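You operate a simulated robot arm through the tools that you are given. There is no shell and no other tool.

You are at the controls of a simulated robot arm. One attempt, no reset.

TASK
Earth-test the lead with the orange strap and tag it by the reading.
Fine: its end goes into the tester's inlet of that shape; hands off while it tests at 12 V; dial off, then a green tag on the strap for a pass, yellow if not.

The check looks at the end state, three seconds after you hand in, the way a careful person would. Anything else that was tipped, shoved, dropped, spilled or broken makes it a failure.

THE ROBOT
A 7-joint arm with a two-finger parallel gripper, fixed in place. Base frame: the origin is at the foot of the arm, x ahead of it, y to its left, z up. Readings come in mm, degrees, newtons and seconds.
Its first joint turns from -166.0 to 166.0 degrees. Payload 1.57 kg.
The tool frame sits at the grasp point between the pads (the TCP): z along the fingers, y along the line on which they close. The tips reach 30 mm beyond it. Largest opening 80 mm; finger width 17, thickness 12; the body of the gripper, 40 by 82 mm, starts 80 mm behind the TCP.
Orientation is that of the tool frame in the base frame, as [roll, pitch, yaw] about the fixed x, y, z axes, in that order (R = Rz(yaw) Ry(pitch) Rx(roll)). With the fingers straight down and closing along the base's y, the tool's x points along the base's -x, its y along +y and its z along -z.

THE INTERFACE
- The arm moves only by the tool apply_moves. Its argument "deltas" is a list of rows, each an object of numbers (a shift or turn left out is 0, a gripper value left out holds the last): "dx", "dy", "dz": the shift along the tool's x, y, z in units of 40 mm (1.0 is 40 mm); "rx", "ry", "rz": the turn, a rotation vector about the tool's x, y, z in units of 5 degrees (1.0 is 5 degrees); "claw": the closure, from 0 (fully open) to 1 (shut). In form: [{"dx": .., "dy": .., "dz": .., "rx": .., "ry": .., "rz": .., "claw": ..}, ...]. A call has 1 to 20 rows; each row shifts and turns the commanded pose from where the row before left it, along the tool's axes as they then stand. A call with a number of a shift or a turn outside -1 to 1 is refused whole. A row lasts 0.2 s, in which the tool goes at most 50 mm and 8.6 degrees; a call with a longer step from one row to the next is refused whole, and so is a gripper value outside its range. Where a pose cannot be reached the arm comes as near as it can. A force on the tool above 40 N (or 10 N above the force at the start of the call, whichever is more), or a blocked arm, ends the call early, and 0.2 s more pass. Each finger travels about 153 mm/s and halts on what it meets, pressing with about 24 N; the grip force reading is that of the motor and also rises with nothing between the fingers. The clock runs only during rows and for 0.2 s after the last one: add rows that do not move to give the fingers time. It gives the time, the measured TCP pose, the force on the tool (base axes), the opening and the grip force at its end, in the units of the frame above (readings bear some noise), with the torque about the TCP (base axes, N m) and any sound that the robot's microphone picked up, and new pictures: "pictures" is both (left out), scene, wrist or none.
- Cameras (640 x 400 px; columns grow to the right, rows downward): "scene" is fixed at [397.9, 509.9, 1660.5]; the picture's right is [-0.98, -0.20, 0.00], its down [-0.18, 0.90, -0.40] and it looks along [0.08, -0.40, -0.91] (base axes); focal length 214 px, centre (320, 200). "wrist" rides on the gripper at [72, -7, -122] in the tool frame; the picture's right is [0.09, 1.00, 0.00], its down [-0.84, 0.08, -0.54] and it looks along [-0.54, 0.05, 0.84] (tool axes); focal length 238 px, centre (320, 200). There is no depth. A picture from a camera that has moved, and an enlarged one, comes with that camera's place and axes in the base frame and with its lens. The place of the scene camera against the robot may be out by one fixed shift of up to 12 mm in any direction.
- enlarge(camera, box): a new picture of the part [left, top, right, bottom] of that camera's present view, enlarged. The clock stands still meanwhile.
- sign_off(): hands the job in; it is judged then, once.

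Nothing tells you positions but the pictures and the camera data. Unless the task says otherwise, let go and move clear before handing in.

The tools are called after ">>>" as name(argument=value, ...) on one line, values as JSON. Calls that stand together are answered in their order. apply_moves: Moves the arm, as the interface text tells. Its arguments: {"type":"object","properties":{"deltas":{"type":"array","items":{"type":"object","properties":{"dx":{"type":"number"},"dy":{"type":"number"},"dz":{"type":"number"},"rx":{"type":"number"},"ry":{"type":"number"},"rz":{"type":"number"},"claw":{"type":"number"}}}},"pictures":{"type":"string","enum":["both","scene","wrist","none"]}},"required":["deltas"]} The other tools are called the same way: enlarge (camera, box) takes an enlarged picture of a part of a camera's view; sign_off () hands the job in.

At the start:

```text
t: 0.0
position: [465.1, 133.9, 1259.4]
orientation: [-180.0, 0.0, -180.0]
ft_force: [0.2, 1.0, 0.5]
moment: [-0.01, -0.01, 0.02]
grip_width: 80.0
gripper_force: 0.0
```

scene: 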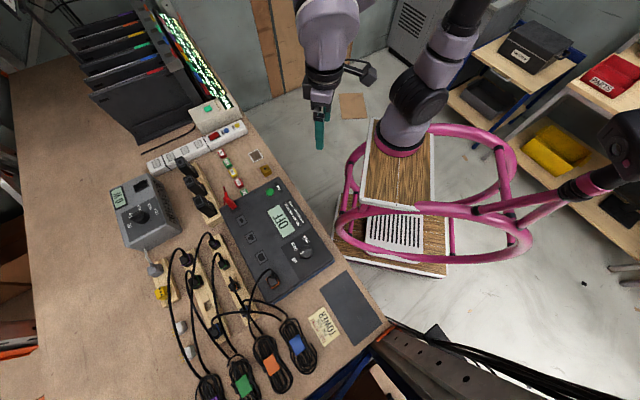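
wrist: 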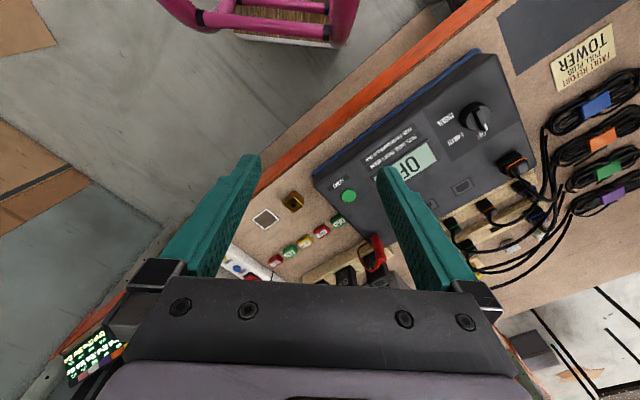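

I see a bench with a tester (dark box with an "OFF" display and a dial), four coiled leads with coloured straps (blue, orange, green, purple), and coloured tags. I'll look closer before moving.

>>> enlarge(camera="scene", box=[220, 170, 340, 310])

>>> enlarge(camera="scene", box=[140, 220, 340, 400])

>>> enlarge(camera="wrist", box=[420, 80, 640, 280])

>>> enlarge(camera="scene", box=[100, 110, 280, 230])

```text
2.86 times, centred on (280, 240) of scene
camera zoom: at [397.9, 509.9, 1660.5], right [-0.98, -0.2, 0.0], down [-0.18, 0.9, -0.4], along [0.08, -0.4, -0.91], focal length 613 px, centre (434, 86)
```

zoom: 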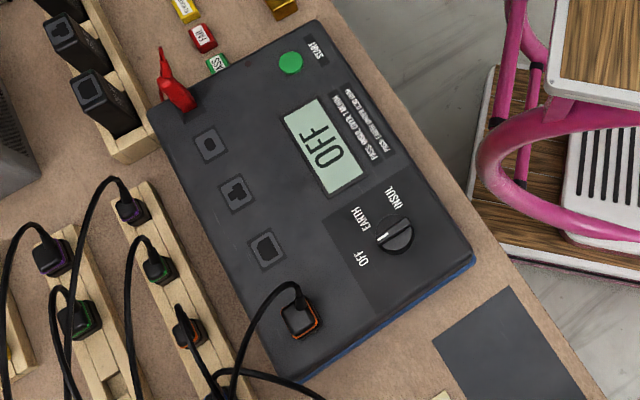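

```text
2.22 times, centred on (240, 310) of scene
camera zoom: at [397.9, 509.9, 1660.5], right [-0.98, -0.2, 0.0], down [-0.18, 0.9, -0.4], along [0.08, -0.4, -0.91], focal length 477 px, centre (498, -44)
```

zoom: 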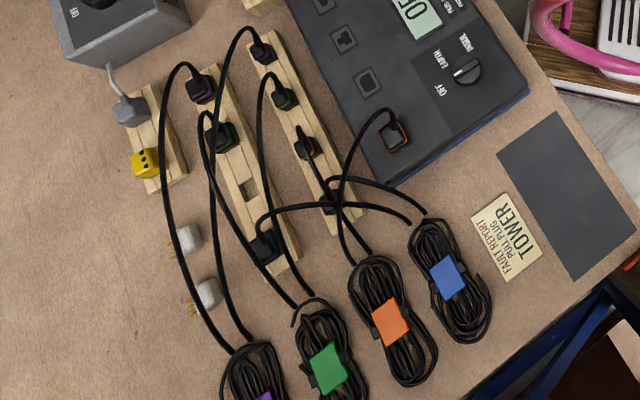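

```text
2.00 times, centred on (530, 180) of wrist
camera zoom: at [393.9, 127.9, 1382.5], right [-0.09, 1.0, 0.0], down [0.84, 0.08, 0.54], along [0.54, 0.05, -0.84], focal length 477 px, centre (-100, 240)
```

zoom: 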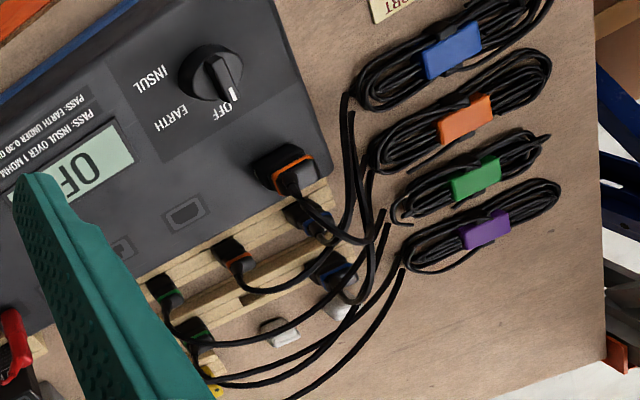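

```text
3.33 times, centred on (190, 170) of scene
camera zoom: at [397.9, 509.9, 1660.5], right [-0.98, -0.2, 0.0], down [-0.18, 0.9, -0.4], along [0.08, -0.4, -0.91], focal length 715 px, centre (753, 300)
```

zoom: 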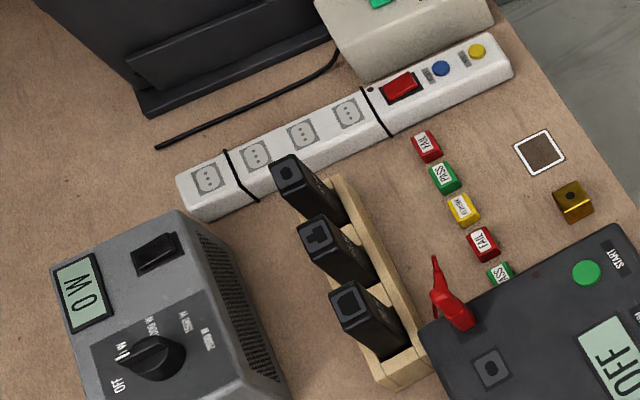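

The orange lead seems to have one end already in the tester's panel and another in the wooden rack. I'll zoom in on labels, shapes and tags.

>>> enlarge(camera="scene", box=[100, 165, 190, 255])

>>> enlarge(camera="scene", box=[255, 190, 325, 260])

>>> enlarge(camera="scene", box=[200, 240, 300, 310])

>>> enlarge(camera="scene", box=[140, 220, 230, 300])

>>> enlarge(camera="wrist", box=[340, 100, 480, 200])

>>> enlarge(camera="scene", box=[200, 95, 280, 155])

```text
4.44 times, centred on (145, 210) of scene
camera zoom: at [397.9, 509.9, 1660.5], right [-0.98, -0.2, 0.0], down [-0.18, 0.9, -0.4], along [0.08, -0.4, -0.91], focal length 953 px, centre (1098, 156)
```

zoom: 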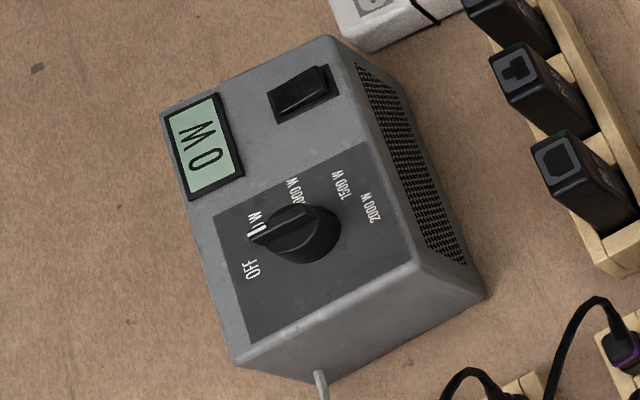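

```text
5.71 times, centred on (290, 225) of scene
camera zoom: at [397.9, 509.9, 1660.5], right [-0.98, -0.2, 0.0], down [-0.18, 0.9, -0.4], along [0.08, -0.4, -0.91], focal length 1226 px, centre (491, 57)
```

zoom: 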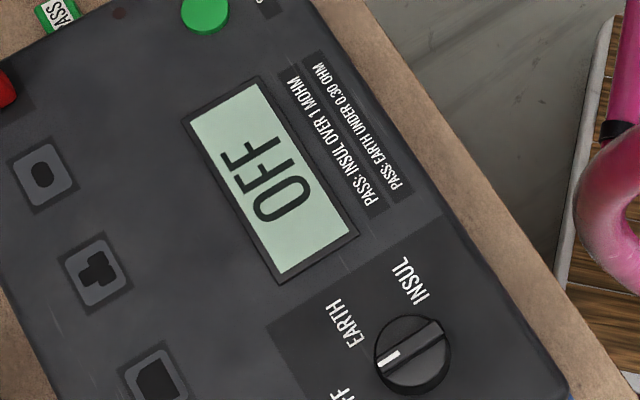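

```text
5.71 times, centred on (250, 275) of scene
camera zoom: at [397.9, 509.9, 1660.5], right [-0.98, -0.2, 0.0], down [-0.18, 0.9, -0.4], along [0.08, -0.4, -0.91], focal length 1226 px, centre (720, -229)
```

zoom: 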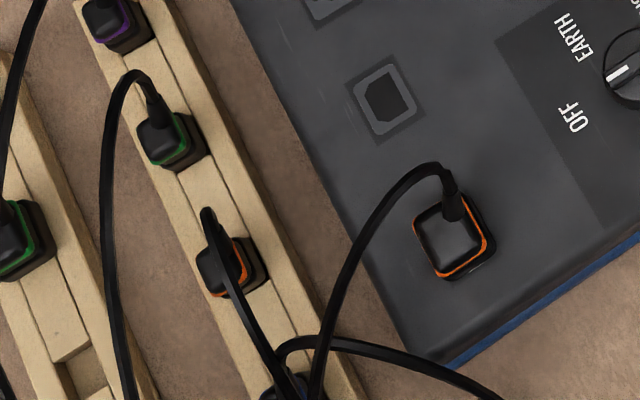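

```text
5.00 times, centred on (185, 260) of scene
camera zoom: at [397.9, 509.9, 1660.5], right [-0.98, -0.2, 0.0], down [-0.18, 0.9, -0.4], along [0.08, -0.4, -0.91], focal length 1072 px, centre (995, -100)
```

zoom: 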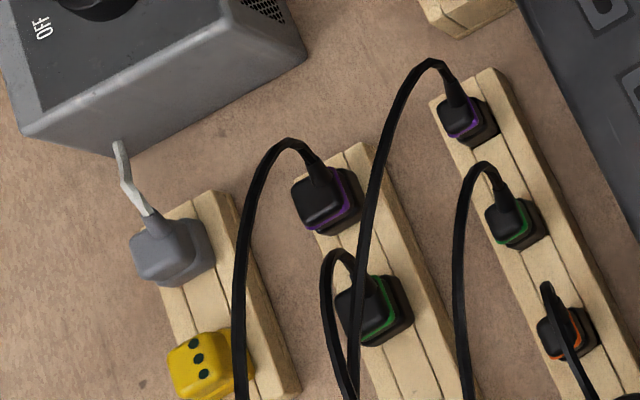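

```text
4.00 times, centred on (410, 150) of wrist
camera zoom: at [393.9, 127.9, 1382.5], right [-0.09, 1.0, 0.0], down [0.84, 0.08, 0.54], along [0.54, 0.05, -0.84], focal length 953 px, centre (-40, 400)
```

zoom: 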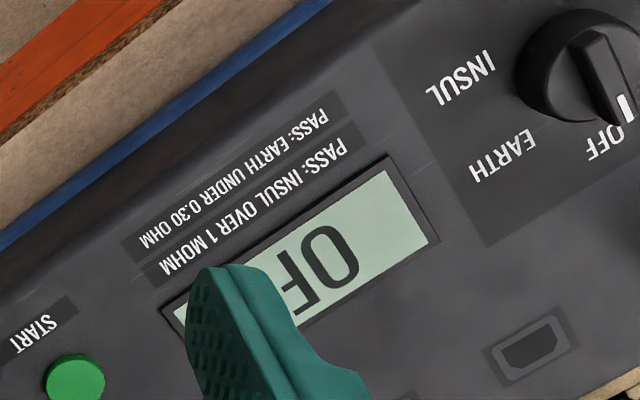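

```text
6.67 times, centred on (240, 125) of scene
camera zoom: at [397.9, 509.9, 1660.5], right [-0.98, -0.2, 0.0], down [-0.18, 0.9, -0.4], along [0.08, -0.4, -0.91], focal length 1430 px, centre (853, 700)
```

zoom: 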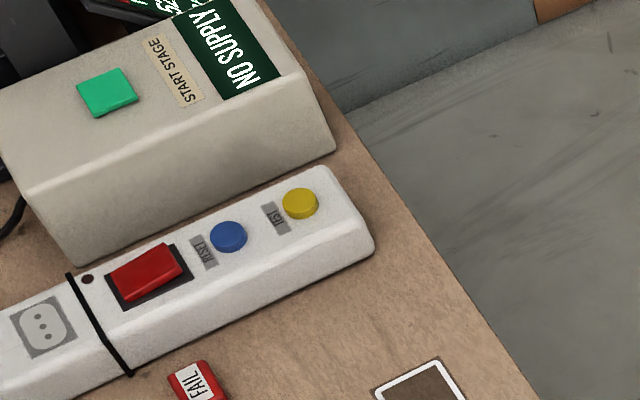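

The bench is at z≈885 and the tester top at z≈965, turned about 45°. The orange lead's small end sits in the near rack around (672, 538). I'll move the wrist camera above it to see the connector shapes.

>>> apply_moves(deltas=[{"dx": -0.4625, "dy": 0.965, "dz": 0.35, "claw": 0}, {"dx": -0.4625, "dy": 0.965, "dz": 0.35}, {"dx": -0.4625, "dy": 0.965, "dz": 0.35}, {"dx": -0.4625, "dy": 0.965, "dz": 0.35}, {"dx": -0.4625, "dy": 0.965, "dz": 0.35}, {"dx": -0.4625, "dy": 0.965, "dz": 0.35}, {"dx": -0.4625, "dy": 0.965, "dz": 0.35}, {"dx": -0.4625, "dy": 0.965, "dz": 0.35}, {"dx": -0.4625, "dy": 0.965, "dz": 0.35}, {"dx": -0.4625, "dy": 0.965, "dz": 0.35}, {"rz": -1}, {"rz": -1}, {"rz": -1}, {"rz": -1}, {"rz": -1}, {"rz": -1}, {"rz": -1}, {"rz": -1}, {"rz": -1}, {}])

```text
t: 4.2
position: [650.5, 520.0, 1119.9]
orientation: [-180.0, -0.1, -134.9]
ft_force: [-0.4, -0.4, -0.5]
moment: [-0.02, 0.0, 0.0]
grip_width: 79.9
gripper_force: 0.1
camera wrist: at [604.7, 464.8, 1242.4], right [-0.77, 0.64, 0.0], down [0.54, 0.65, 0.54], along [0.35, 0.42, -0.84], focal length 238 px, centre (320, 200)
```

scene: 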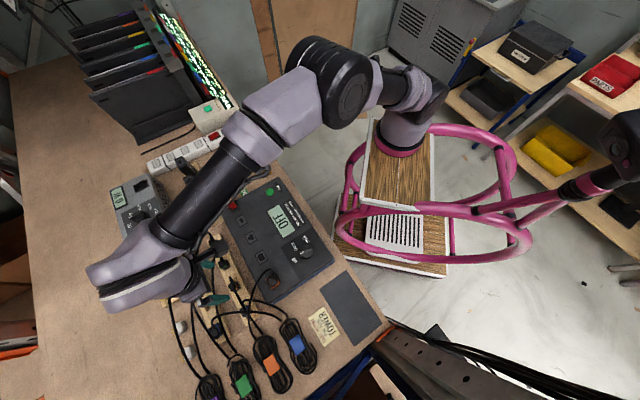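
wrist: 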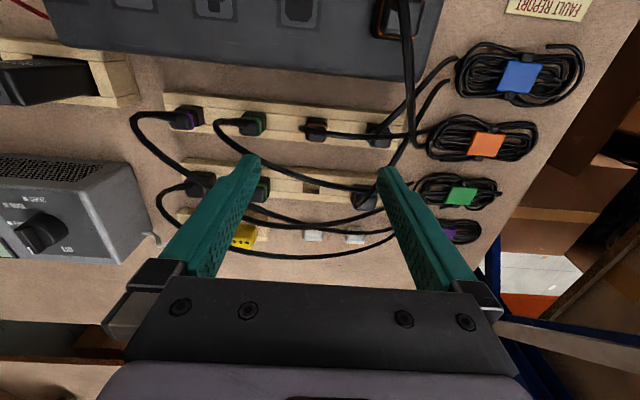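

The wrist camera now sees rack A with the orange end between the green and blue ones. Zooming for its shape.

>>> enlarge(camera="wrist", box=[260, 90, 440, 220])

>>> enlarge(camera="wrist", box=[150, 0, 420, 60])

>>> enlarge(camera="wrist", box=[290, 105, 350, 145])

>>> enlarge(camera="wrist", box=[160, 90, 280, 170])

```text
3.08 times, centred on (350, 155) of wrist
camera zoom: at [604.7, 464.8, 1242.4], right [-0.77, 0.64, 0.0], down [0.54, 0.65, 0.54], along [0.35, 0.42, -0.84], focal length 733 px, centre (228, 338)
```

zoom: 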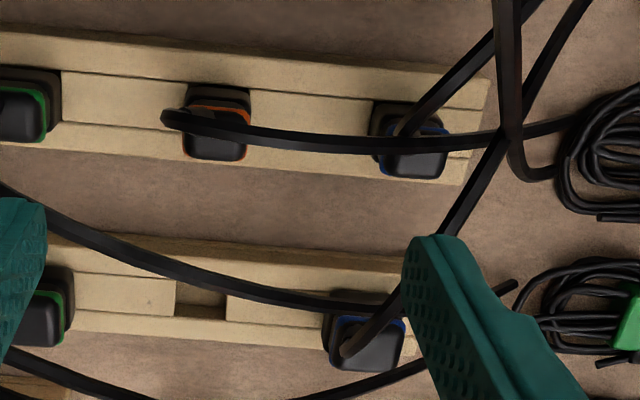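

```text
2.37 times, centred on (285, 30) of wrist
camera zoom: at [604.7, 464.8, 1242.4], right [-0.77, 0.64, 0.0], down [0.54, 0.65, 0.54], along [0.35, 0.42, -0.84], focal length 565 px, centre (403, 603)
```

zoom: 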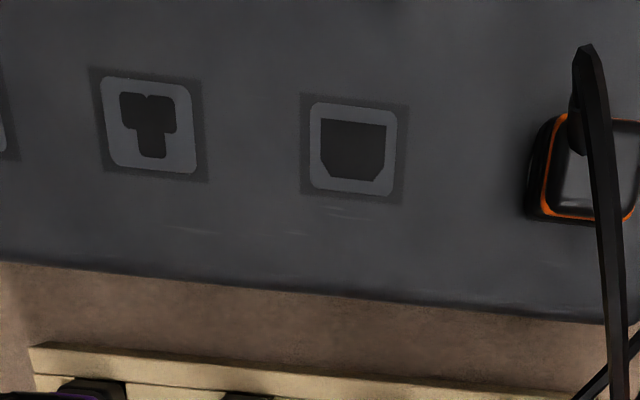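

```text
10.00 times, centred on (320, 125) of wrist
camera zoom: at [604.7, 464.8, 1242.4], right [-0.77, 0.64, 0.0], down [0.54, 0.65, 0.54], along [0.35, 0.42, -0.84], focal length 2384 px, centre (320, 950)
```

zoom: 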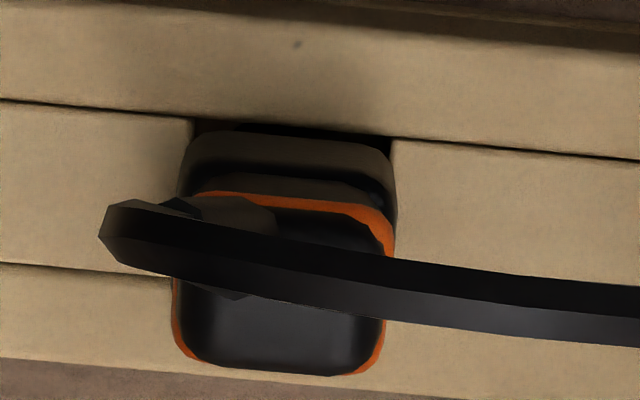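

```text
5.00 times, centred on (220, 130) of wrist
camera zoom: at [604.7, 464.8, 1242.4], right [-0.77, 0.64, 0.0], down [0.54, 0.65, 0.54], along [0.35, 0.42, -0.84], focal length 1192 px, centre (820, 550)
```

zoom: 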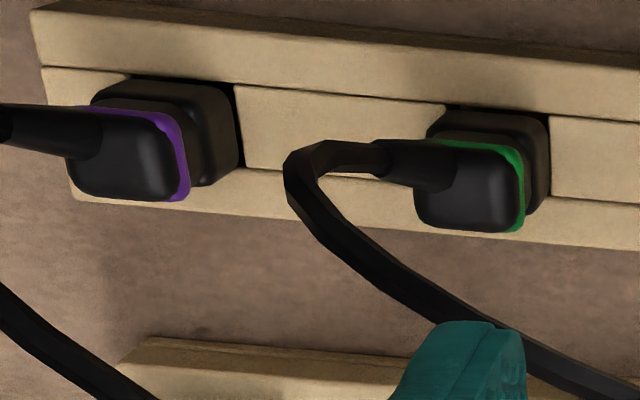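

The orange end is at about (673, 538), top at z≈922, standing in rack A, with a rounded-square body; its nose is hidden in the slot. I'll turn the gripper so the fingers close across the rack (away from the cable) and come lower for a closer look.

>>> apply_moves(deltas=[{"dx": -0.35, "dy": -0.03, "dz": 0.75}, {"dx": -0.35, "dy": -0.03, "dz": 0.75}, {"rz": -1}, {"rz": -1}, {"rz": -1}, {"rz": -1}, {"rz": -1}, {"rz": -1}, {"rz": -1}, {"rz": -1}, {"rz": -1}, {"rz": -1}, {"rz": -1}, {"rz": -1}, {"rz": -1}, {"rz": -1}, {"rz": -1}, {"rz": -1}, {"rz": -1}, {"rz": -1}])

```text
t: 8.4
position: [672.6, 538.0, 1059.2]
orientation: [180.0, 0.0, -44.9]
ft_force: [0.2, -0.2, -0.2]
moment: [-0.02, 0.0, 0.02]
grip_width: 79.8
gripper_force: 0.0
camera wrist: at [728.2, 492.7, 1182.3], right [-0.64, -0.77, 0.0], down [-0.65, 0.54, 0.54], along [-0.42, 0.35, -0.84], focal length 238 px, centre (320, 200)
```

scene: 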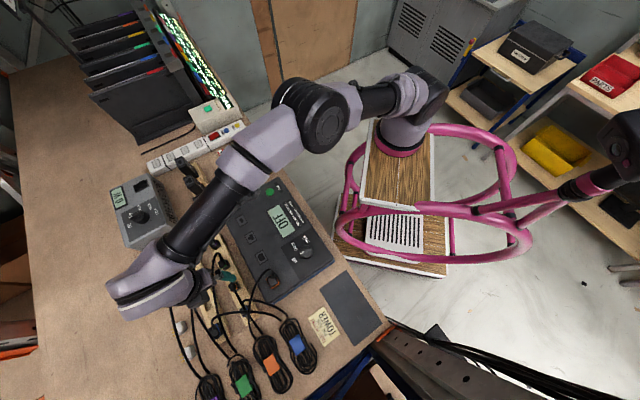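
wrist: 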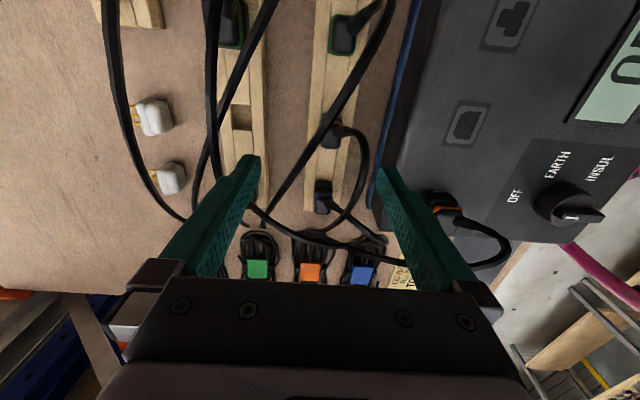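

>>> enlarge(camera="wrist", box=[290, 90, 390, 160])

>>> enlarge(camera="wrist", box=[430, 0, 640, 130])

>>> enlarge(camera="wrist", box=[400, 130, 640, 280])

>>> enlarge(camera="wrist", box=[220, 150, 420, 290])

```text
5.71 times, centred on (340, 125) of wrist
camera zoom: at [728.2, 492.7, 1182.3], right [-0.64, -0.77, 0.0], down [-0.65, 0.54, 0.54], along [-0.42, 0.35, -0.84], focal length 1362 px, centre (206, 629)
```

zoom: 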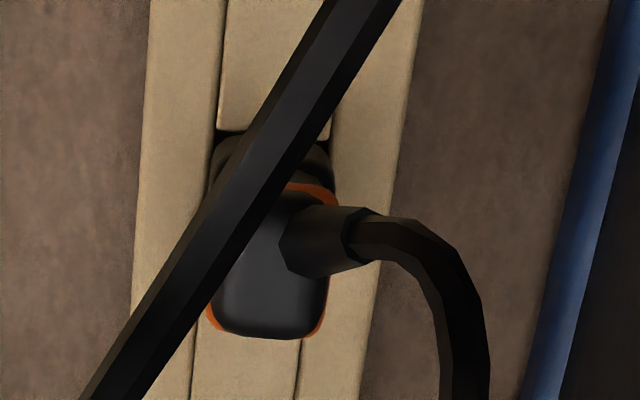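

```text
3.05 times, centred on (535, 65) of wrist
camera zoom: at [728.2, 492.7, 1182.3], right [-0.64, -0.77, 0.0], down [-0.65, 0.54, 0.54], along [-0.42, 0.35, -0.84], focal length 726 px, centre (-335, 611)
```

zoom: 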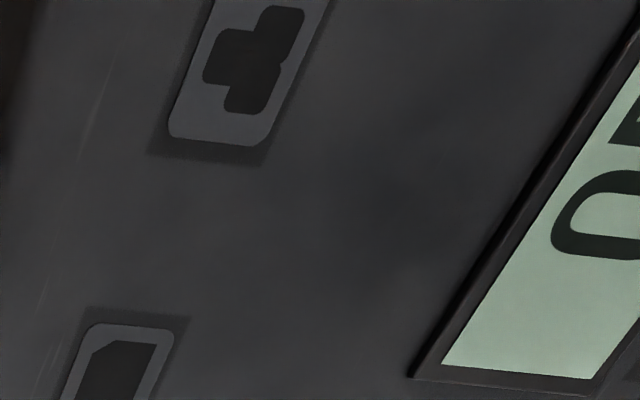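

```text
2.67 times, centred on (520, 205) of wrist
camera zoom: at [728.2, 492.7, 1182.3], right [-0.64, -0.77, 0.0], down [-0.65, 0.54, 0.54], along [-0.42, 0.35, -0.84], focal length 636 px, centre (-213, 187)
```

zoom: 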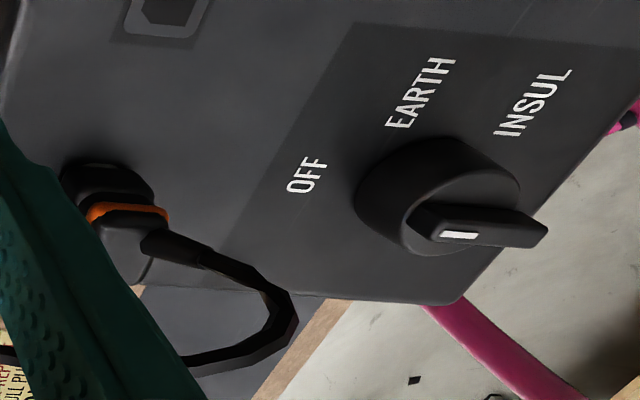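

```text
2.86 times, centred on (320, 220) of wrist
camera zoom: at [728.2, 492.7, 1182.3], right [-0.64, -0.77, 0.0], down [-0.65, 0.54, 0.54], along [-0.42, 0.35, -0.84], focal length 681 px, centre (320, 143)
```

zoom: 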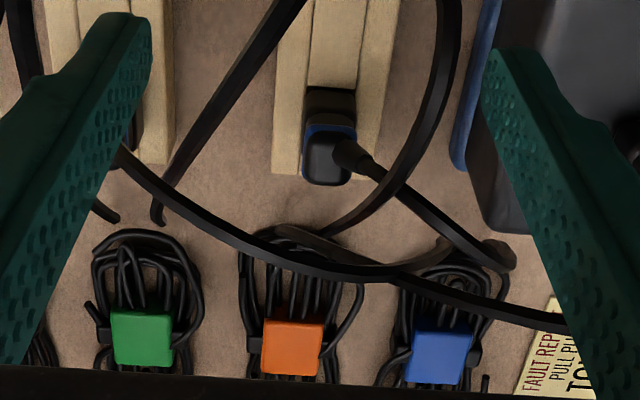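

>>> enlarge(camera="scene", box=[180, 230, 320, 330])

>>> enlarge(camera="scene", box=[190, 240, 250, 290])

>>> enlarge(camera="wrist", box=[80, 0, 420, 210])

```text
4.00 times, centred on (250, 280) of scene
camera zoom: at [397.9, 509.9, 1660.5], right [-0.98, -0.2, 0.0], down [-0.18, 0.9, -0.4], along [0.08, -0.4, -0.91], focal length 858 px, centre (600, -120)
```

zoom: 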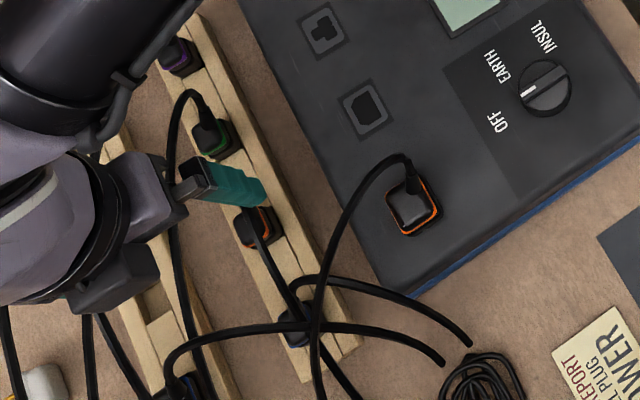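

```text
8.00 times, centred on (220, 265) of scene
camera zoom: at [397.9, 509.9, 1660.5], right [-0.98, -0.2, 0.0], down [-0.18, 0.9, -0.4], along [0.08, -0.4, -0.91], focal length 1716 px, centre (1120, -320)
```

zoom: 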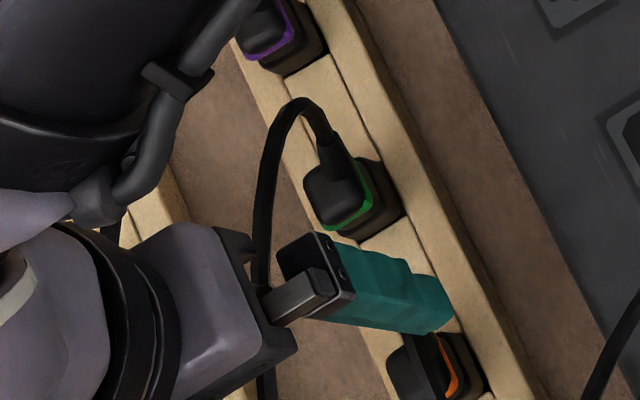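

```text
1.88 times, centred on (250, 105) of wrist
camera zoom: at [728.2, 492.7, 1182.3], right [-0.64, -0.77, 0.0], down [-0.65, 0.54, 0.54], along [-0.42, 0.35, -0.84], focal length 449 px, centre (452, 379)
```

zoom: 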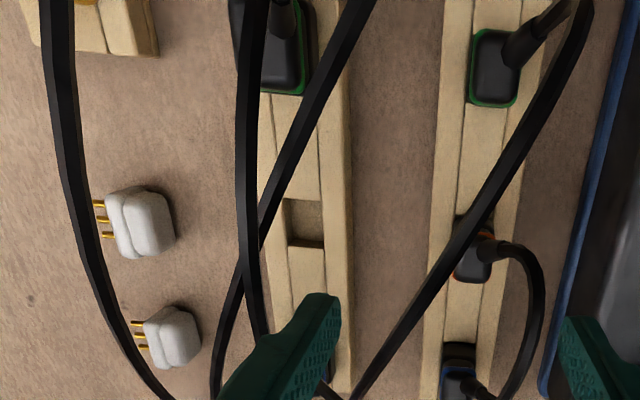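

The wrist views put the orange plug at about (666, 531), top near z≈957, with the green lead's cable arching just above at z≈1030–1045. I'll rise clear of it, turn back so the fingers close along the rack, and then approach with a narrowed opening.

>>> apply_moves(deltas=[{"dz": -0.8}, {"dz": -0.8}, {"rz": 1}, {"rz": 1}, {"rz": 1}, {"rz": 1}, {"rz": 1}, {"rz": 1}, {"rz": 1}, {"rz": 1}, {"rz": 1}, {"rz": 1}, {"rz": 1}, {"rz": 1}, {"rz": 1}, {"rz": 1}, {"rz": 1}, {"rz": 1}, {"rz": 1}, {"rz": 1}], pictures="none")

```text
t: 12.6
position: [671.4, 538.3, 1122.6]
orientation: [-180.0, 0.0, -135.1]
ft_force: [0.2, 0.2, -0.5]
moment: [0.0, -0.03, 0.0]
grip_width: 80.2
gripper_force: 0.1
```

>>> apply_moves(deltas=[{"dx": 0.357, "dy": -0.025, "claw": 0.45}, {}, {}], pictures="both")

>>> enlarge(camera="wrist", box=[240, 70, 400, 170])

>>> enlarge(camera="wrist", box=[120, 0, 440, 90])

```text
t: 13.4
position: [662.8, 527.1, 1123.1]
orientation: [-180.0, 0.0, -134.9]
ft_force: [0.7, 0.2, -0.5]
moment: [-0.02, 0.0, 0.02]
grip_width: 43.9
gripper_force: 0.0
camera wrist: at [616.8, 472.4, 1246.7], right [-0.77, 0.64, 0.0], down [0.54, 0.65, 0.54], along [0.35, 0.42, -0.84], focal length 238 px, centre (320, 200)
```

scene: 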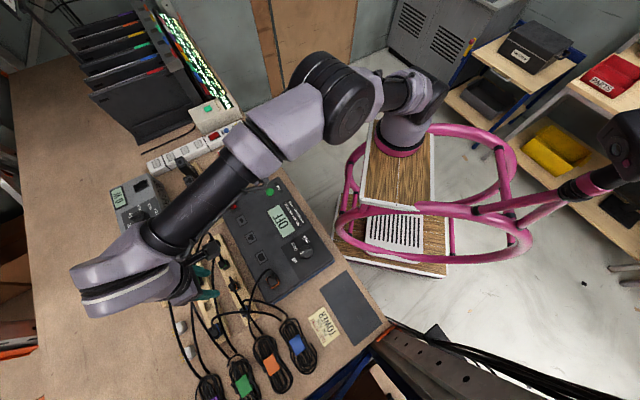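
wrist: 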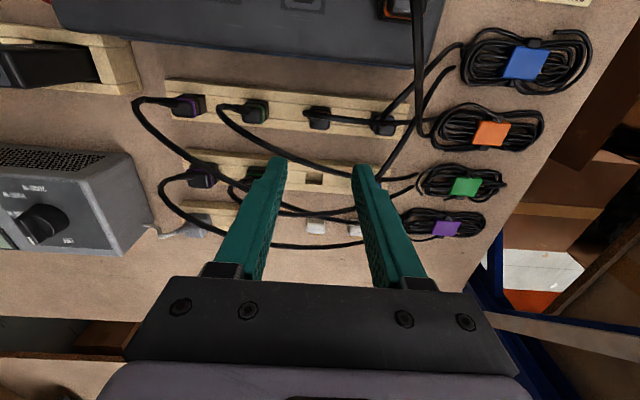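

```text
4.00 times, centred on (320, 120) of wrist
camera zoom: at [616.8, 472.4, 1246.7], right [-0.77, 0.64, 0.0], down [0.54, 0.65, 0.54], along [0.35, 0.42, -0.84], focal length 953 px, centre (320, 520)
```

zoom: 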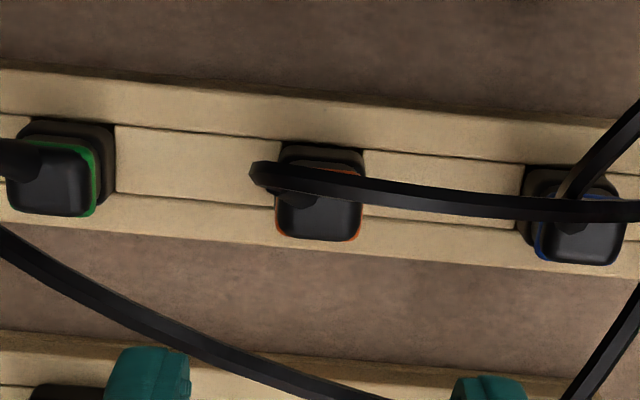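

```text
2.00 times, centred on (280, 45) of wrist
camera zoom: at [616.8, 472.4, 1246.7], right [-0.77, 0.64, 0.0], down [0.54, 0.65, 0.54], along [0.35, 0.42, -0.84], focal length 477 px, centre (400, 510)
```

zoom: 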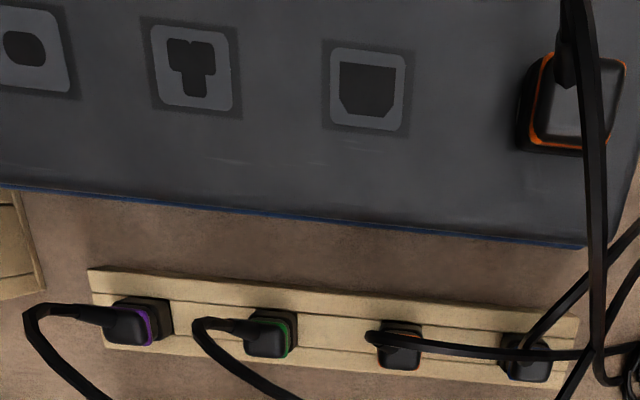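

The plug is nearly straight below the gripper (offset ~3 mm). The green cable passes about 15 mm to the far side at z≈1032, so a narrow opening (38 mm) should pass. Descending part way, then checking.

>>> apply_moves(deltas=[{"dx": 0.025, "claw": 0.525}, {"dz": 0.6}, {"dz": 0.6}, {"dz": 0.6}, {"dz": 0.6}, {"dz": 0.6}, {}], pictures="both")

>>> enlarge(camera="wrist", box=[240, 90, 400, 190])

>>> enlarge(camera="scene", box=[180, 230, 280, 310])

```text
t: 15.0
position: [662.3, 527.6, 1003.6]
orientation: [179.9, 0.0, -135.0]
ft_force: [1.0, 0.0, 0.7]
moment: [0.04, 0.01, 0.0]
grip_width: 38.1
gripper_force: 0.0
camera wrist: at [616.6, 471.2, 1126.4], right [-0.77, 0.64, 0.0], down [0.54, 0.65, 0.54], along [0.35, 0.42, -0.84], focal length 238 px, centre (320, 200)
```

scene: 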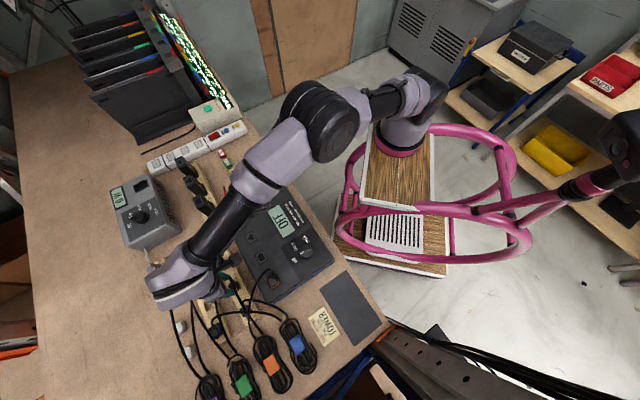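
wrist: 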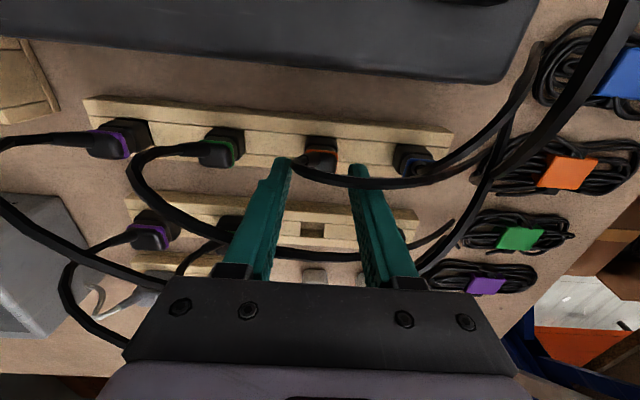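

```text
4.00 times, centred on (320, 140) of wrist
camera zoom: at [616.6, 471.2, 1126.4], right [-0.77, 0.64, 0.0], down [0.54, 0.65, 0.54], along [0.35, 0.42, -0.84], focal length 953 px, centre (320, 440)
```

zoom: 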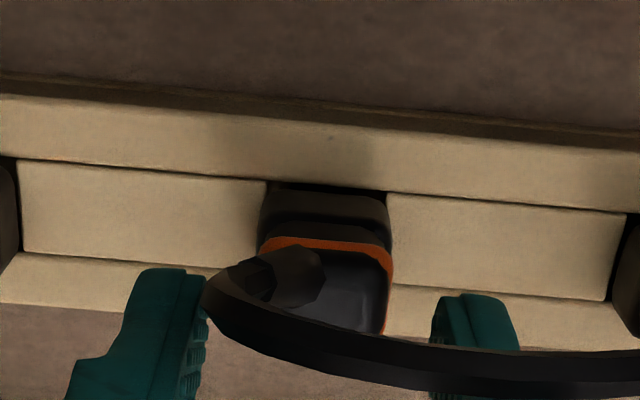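

```text
5.00 times, centred on (230, 270) of scene
camera zoom: at [397.9, 509.9, 1660.5], right [-0.98, -0.2, 0.0], down [-0.18, 0.9, -0.4], along [0.08, -0.4, -0.91], focal length 1072 px, centre (770, -150)
```

zoom: 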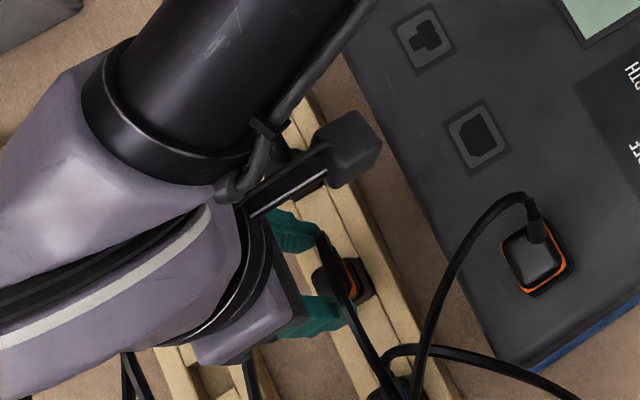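

>>> apply_moves(deltas=[{"dz": 0.32}, {"dz": 0.32}, {"dz": 0.3}, {}], pictures="both")

>>> enlarge(camera="wrist", box=[240, 110, 400, 210])

>>> enlarge(camera="scene", box=[200, 250, 270, 310])

```text
t: 16.0
position: [660.9, 527.4, 966.0]
orientation: [-180.0, -0.1, -134.9]
ft_force: [-0.1, -0.3, 0.0]
moment: [-0.01, -0.02, -0.01]
grip_width: 38.1
gripper_force: 0.1
camera wrist: at [616.1, 471.9, 1088.6], right [-0.77, 0.64, 0.0], down [0.54, 0.65, 0.54], along [0.35, 0.42, -0.84], focal length 238 px, centre (320, 200)
```

scene: 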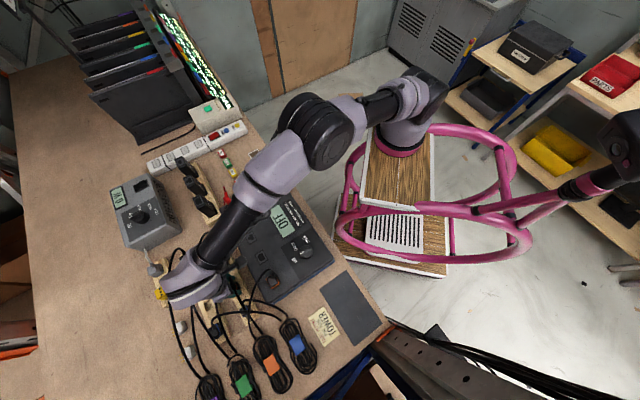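
wrist: 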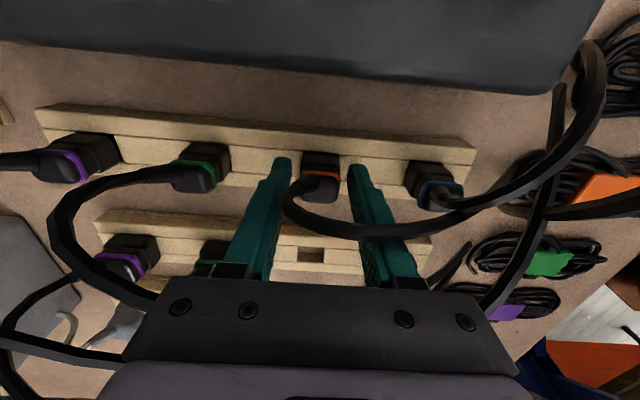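

```text
4.00 times, centred on (320, 160) of wrist
camera zoom: at [616.1, 471.9, 1088.6], right [-0.77, 0.64, 0.0], down [0.54, 0.65, 0.54], along [0.35, 0.42, -0.84], focal length 953 px, centre (320, 360)
```

zoom: 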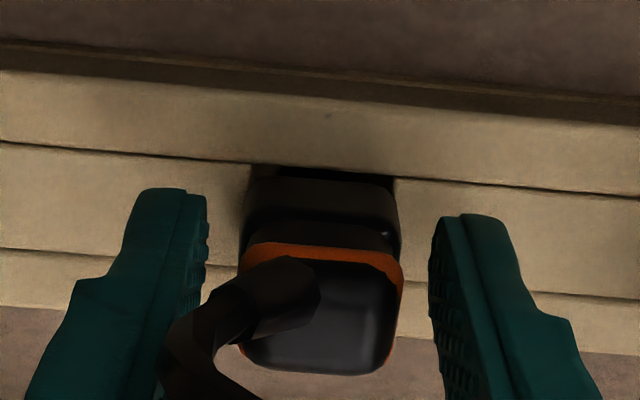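

```text
6.67 times, centred on (235, 280) of scene
camera zoom: at [397.9, 509.9, 1660.5], right [-0.98, -0.2, 0.0], down [-0.18, 0.9, -0.4], along [0.08, -0.4, -0.91], focal length 1430 px, centre (887, -333)
```

zoom: 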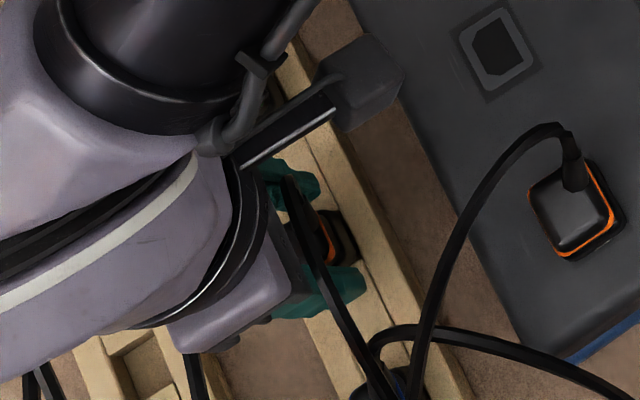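

The plug is centred between the fingertips; I'll close on it.

>>> apply_moves(deltas=[{"dz": 0.05, "claw": 0.525}, {"claw": 1}, {"claw": 1}, {"claw": 1}], pictures="wrist")

>>> enlarge(camera="wrist", box=[240, 110, 400, 210])

```text
t: 17.0
position: [661.6, 527.1, 963.4]
orientation: [180.0, -0.1, -134.9]
ft_force: [0.1, 0.4, 1.7]
moment: [0.02, -0.02, 0.0]
grip_width: 27.0
gripper_force: 24.0
camera wrist: at [615.9, 471.9, 1086.7], right [-0.77, 0.64, 0.0], down [0.54, 0.65, 0.54], along [0.35, 0.42, -0.84], focal length 238 px, centre (320, 200)
```

wrist: 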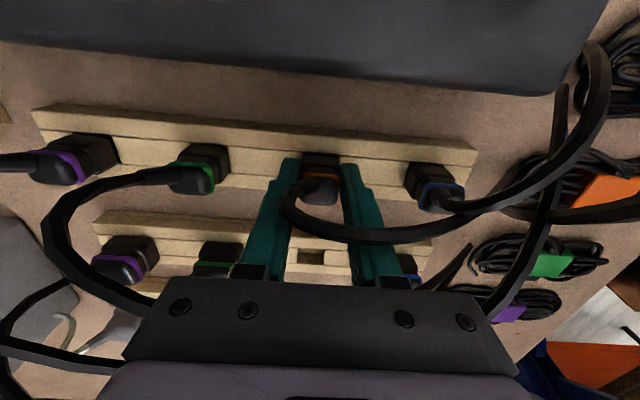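

```text
4.00 times, centred on (320, 160) of wrist
camera zoom: at [615.9, 471.9, 1086.7], right [-0.77, 0.64, 0.0], down [0.54, 0.65, 0.54], along [0.35, 0.42, -0.84], focal length 953 px, centre (320, 360)
```

zoom: 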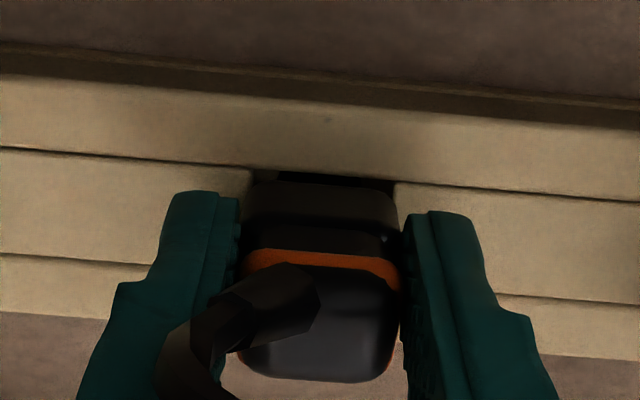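

Gripped at 27 mm. Lifting slowly straight out of the rack.

>>> apply_moves(deltas=[{"dz": -0.2}, {"dz": -0.25}, {"dz": -0.25}, {"dz": -0.25}, {}], pictures="both")

>>> enlarge(camera="wrist", box=[240, 90, 400, 190])

>>> enlarge(camera="scene", box=[200, 240, 300, 310])

```text
t: 18.2
position: [662.5, 526.2, 1001.4]
orientation: [179.9, -0.1, -135.0]
ft_force: [0.2, 0.0, 0.5]
moment: [-0.01, -0.01, -0.03]
grip_width: 27.0
gripper_force: 24.0
camera wrist: at [616.4, 471.7, 1124.8], right [-0.77, 0.64, 0.0], down [0.54, 0.65, 0.54], along [0.35, 0.42, -0.84], focal length 238 px, centre (320, 200)
```

scene: 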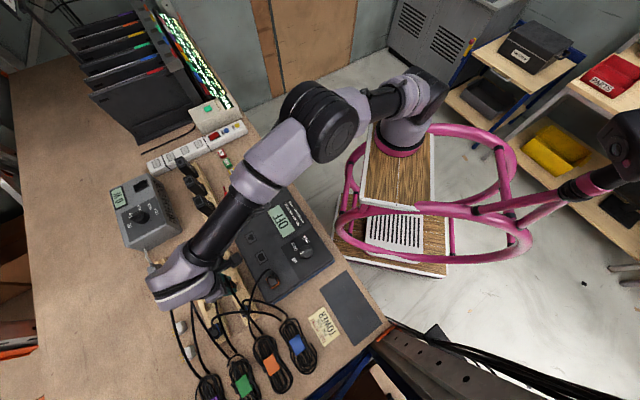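
wrist: 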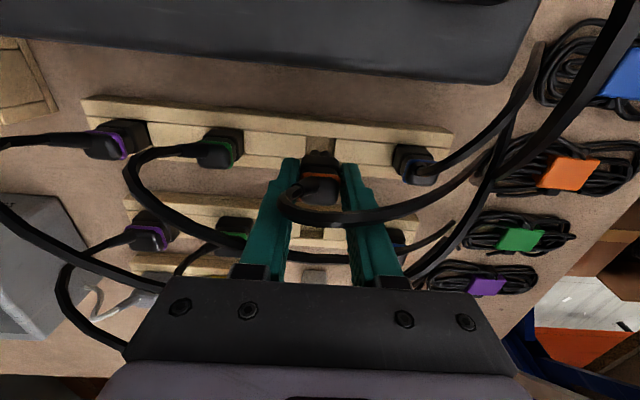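

```text
4.00 times, centred on (320, 140) of wrist
camera zoom: at [616.4, 471.7, 1124.8], right [-0.77, 0.64, 0.0], down [0.54, 0.65, 0.54], along [0.35, 0.42, -0.84], focal length 953 px, centre (320, 440)
```

zoom: 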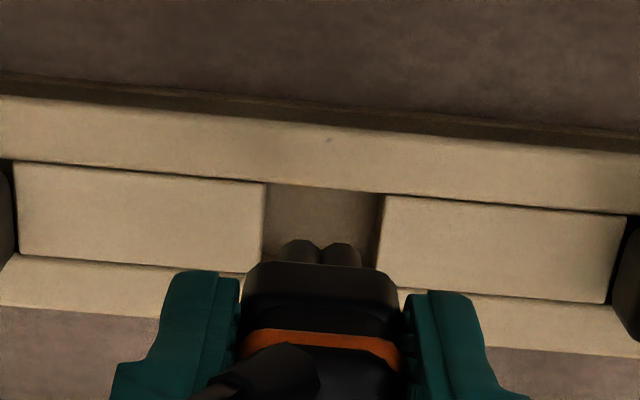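

```text
5.71 times, centred on (250, 275) of scene
camera zoom: at [397.9, 509.9, 1660.5], right [-0.98, -0.2, 0.0], down [-0.18, 0.9, -0.4], along [0.08, -0.4, -0.91], focal length 1226 px, centre (720, -229)
```

zoom: 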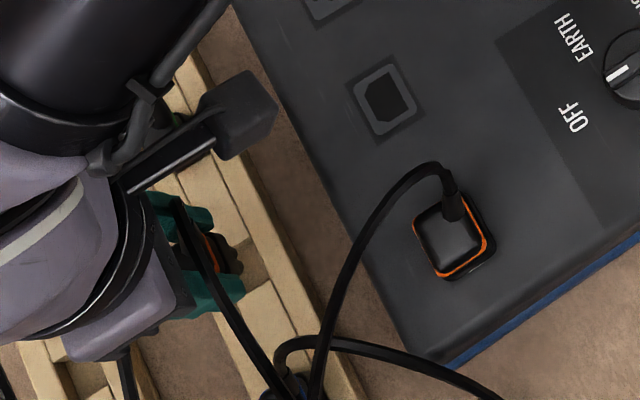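

The bared nose shows two lobes side by side, so it is the cloverleaf end, matching the middle inlet and already in the right orientation. Moving up and over towards the tester.

>>> apply_moves(deltas=[{"dz": -0.4}, {"dz": -0.4, "dx": 0.4}, {"dz": -0.4, "dx": 0.6}, {"dz": -0.4, "dx": 0.6}, {"dz": -0.25, "dx": 0.15}, {}], pictures="both")

>>> enlarge(camera="wrist", box=[240, 90, 400, 190])

>>> enlarge(camera="scene", box=[180, 230, 320, 330])

```text
t: 19.6
position: [612.2, 477.8, 1075.8]
orientation: [-179.9, -0.1, -134.9]
ft_force: [0.2, 0.0, 0.3]
moment: [0.01, -0.02, 0.02]
grip_width: 26.7
gripper_force: 24.0
camera wrist: at [566.1, 422.4, 1198.7], right [-0.77, 0.64, 0.0], down [0.54, 0.65, 0.54], along [0.35, 0.42, -0.84], focal length 238 px, centre (320, 200)
```

scene: 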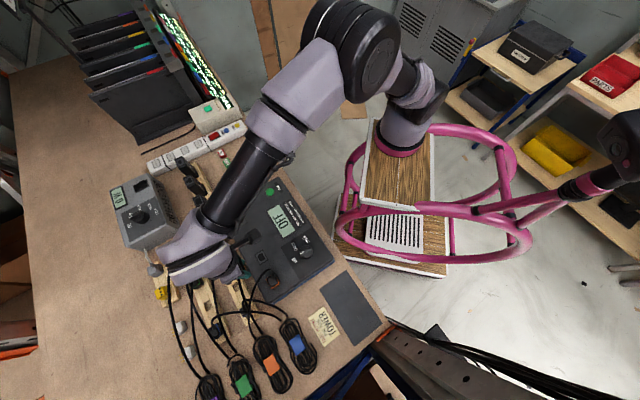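
wrist: 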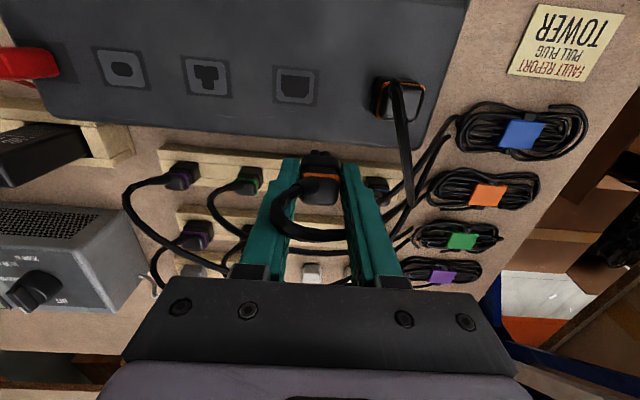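

```text
4.00 times, centred on (320, 140) of wrist
camera zoom: at [566.1, 422.4, 1198.7], right [-0.77, 0.64, 0.0], down [0.54, 0.65, 0.54], along [0.35, 0.42, -0.84], focal length 953 px, centre (320, 440)
```

zoom: 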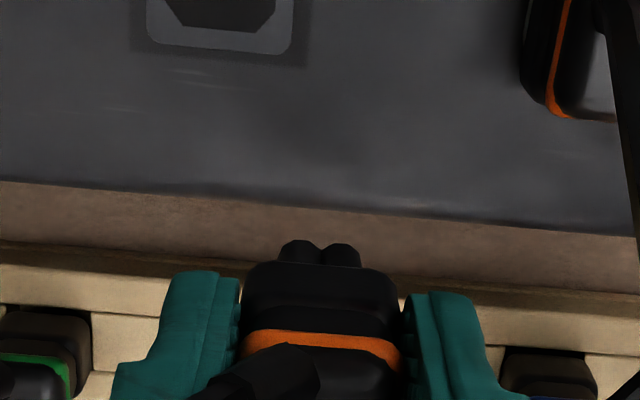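

```text
4.00 times, centred on (250, 280) of scene
camera zoom: at [397.9, 509.9, 1660.5], right [-0.98, -0.2, 0.0], down [-0.18, 0.9, -0.4], along [0.08, -0.4, -0.91], focal length 858 px, centre (600, -120)
```

zoom: 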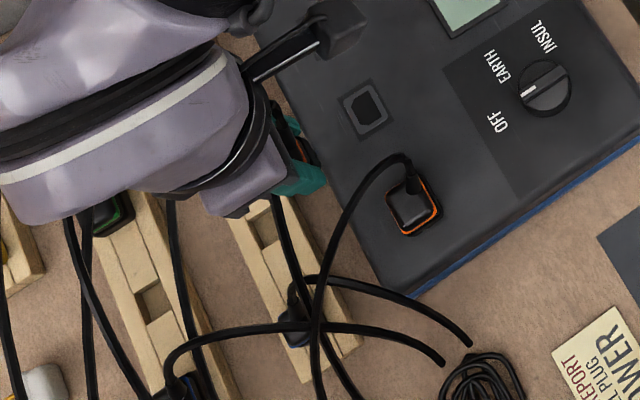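

>>> enlarge(camera="wrist", box=[80, 30, 340, 120])

>>> enlarge(camera="wrist", box=[170, 45, 250, 105])

>>> enlarge(camera="wrist", box=[280, 130, 360, 180])

```text
2.46 times, centred on (210, 75) of wrist
camera zoom: at [566.1, 422.4, 1198.7], right [-0.77, 0.64, 0.0], down [0.54, 0.65, 0.54], along [0.35, 0.42, -0.84], focal length 587 px, centre (591, 508)
```

zoom: 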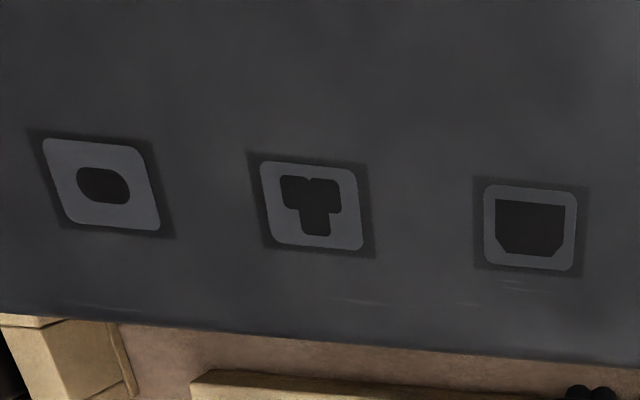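

```text
6.67 times, centred on (210, 75) of wrist
camera zoom: at [566.1, 422.4, 1198.7], right [-0.77, 0.64, 0.0], down [0.54, 0.65, 0.54], along [0.35, 0.42, -0.84], focal length 1589 px, centre (1053, 1033)
```

zoom: 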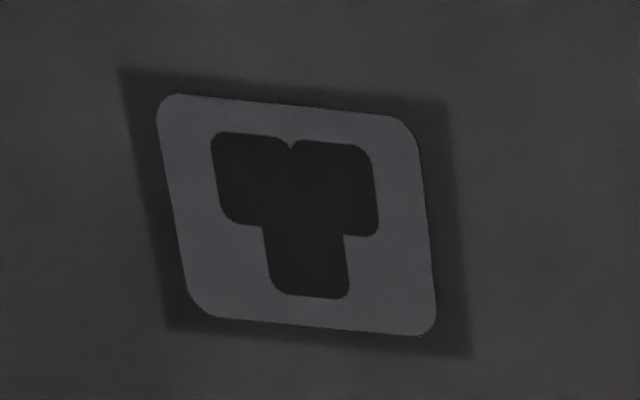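

```text
8.00 times, centred on (320, 155) of wrist
camera zoom: at [566.1, 422.4, 1198.7], right [-0.77, 0.64, 0.0], down [0.54, 0.65, 0.54], along [0.35, 0.42, -0.84], focal length 1907 px, centre (320, 560)
```

zoom: 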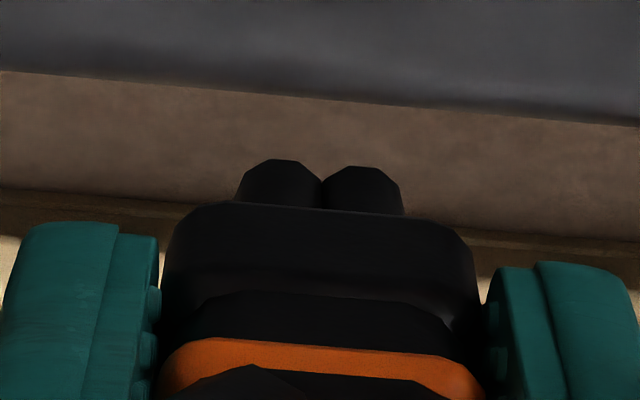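

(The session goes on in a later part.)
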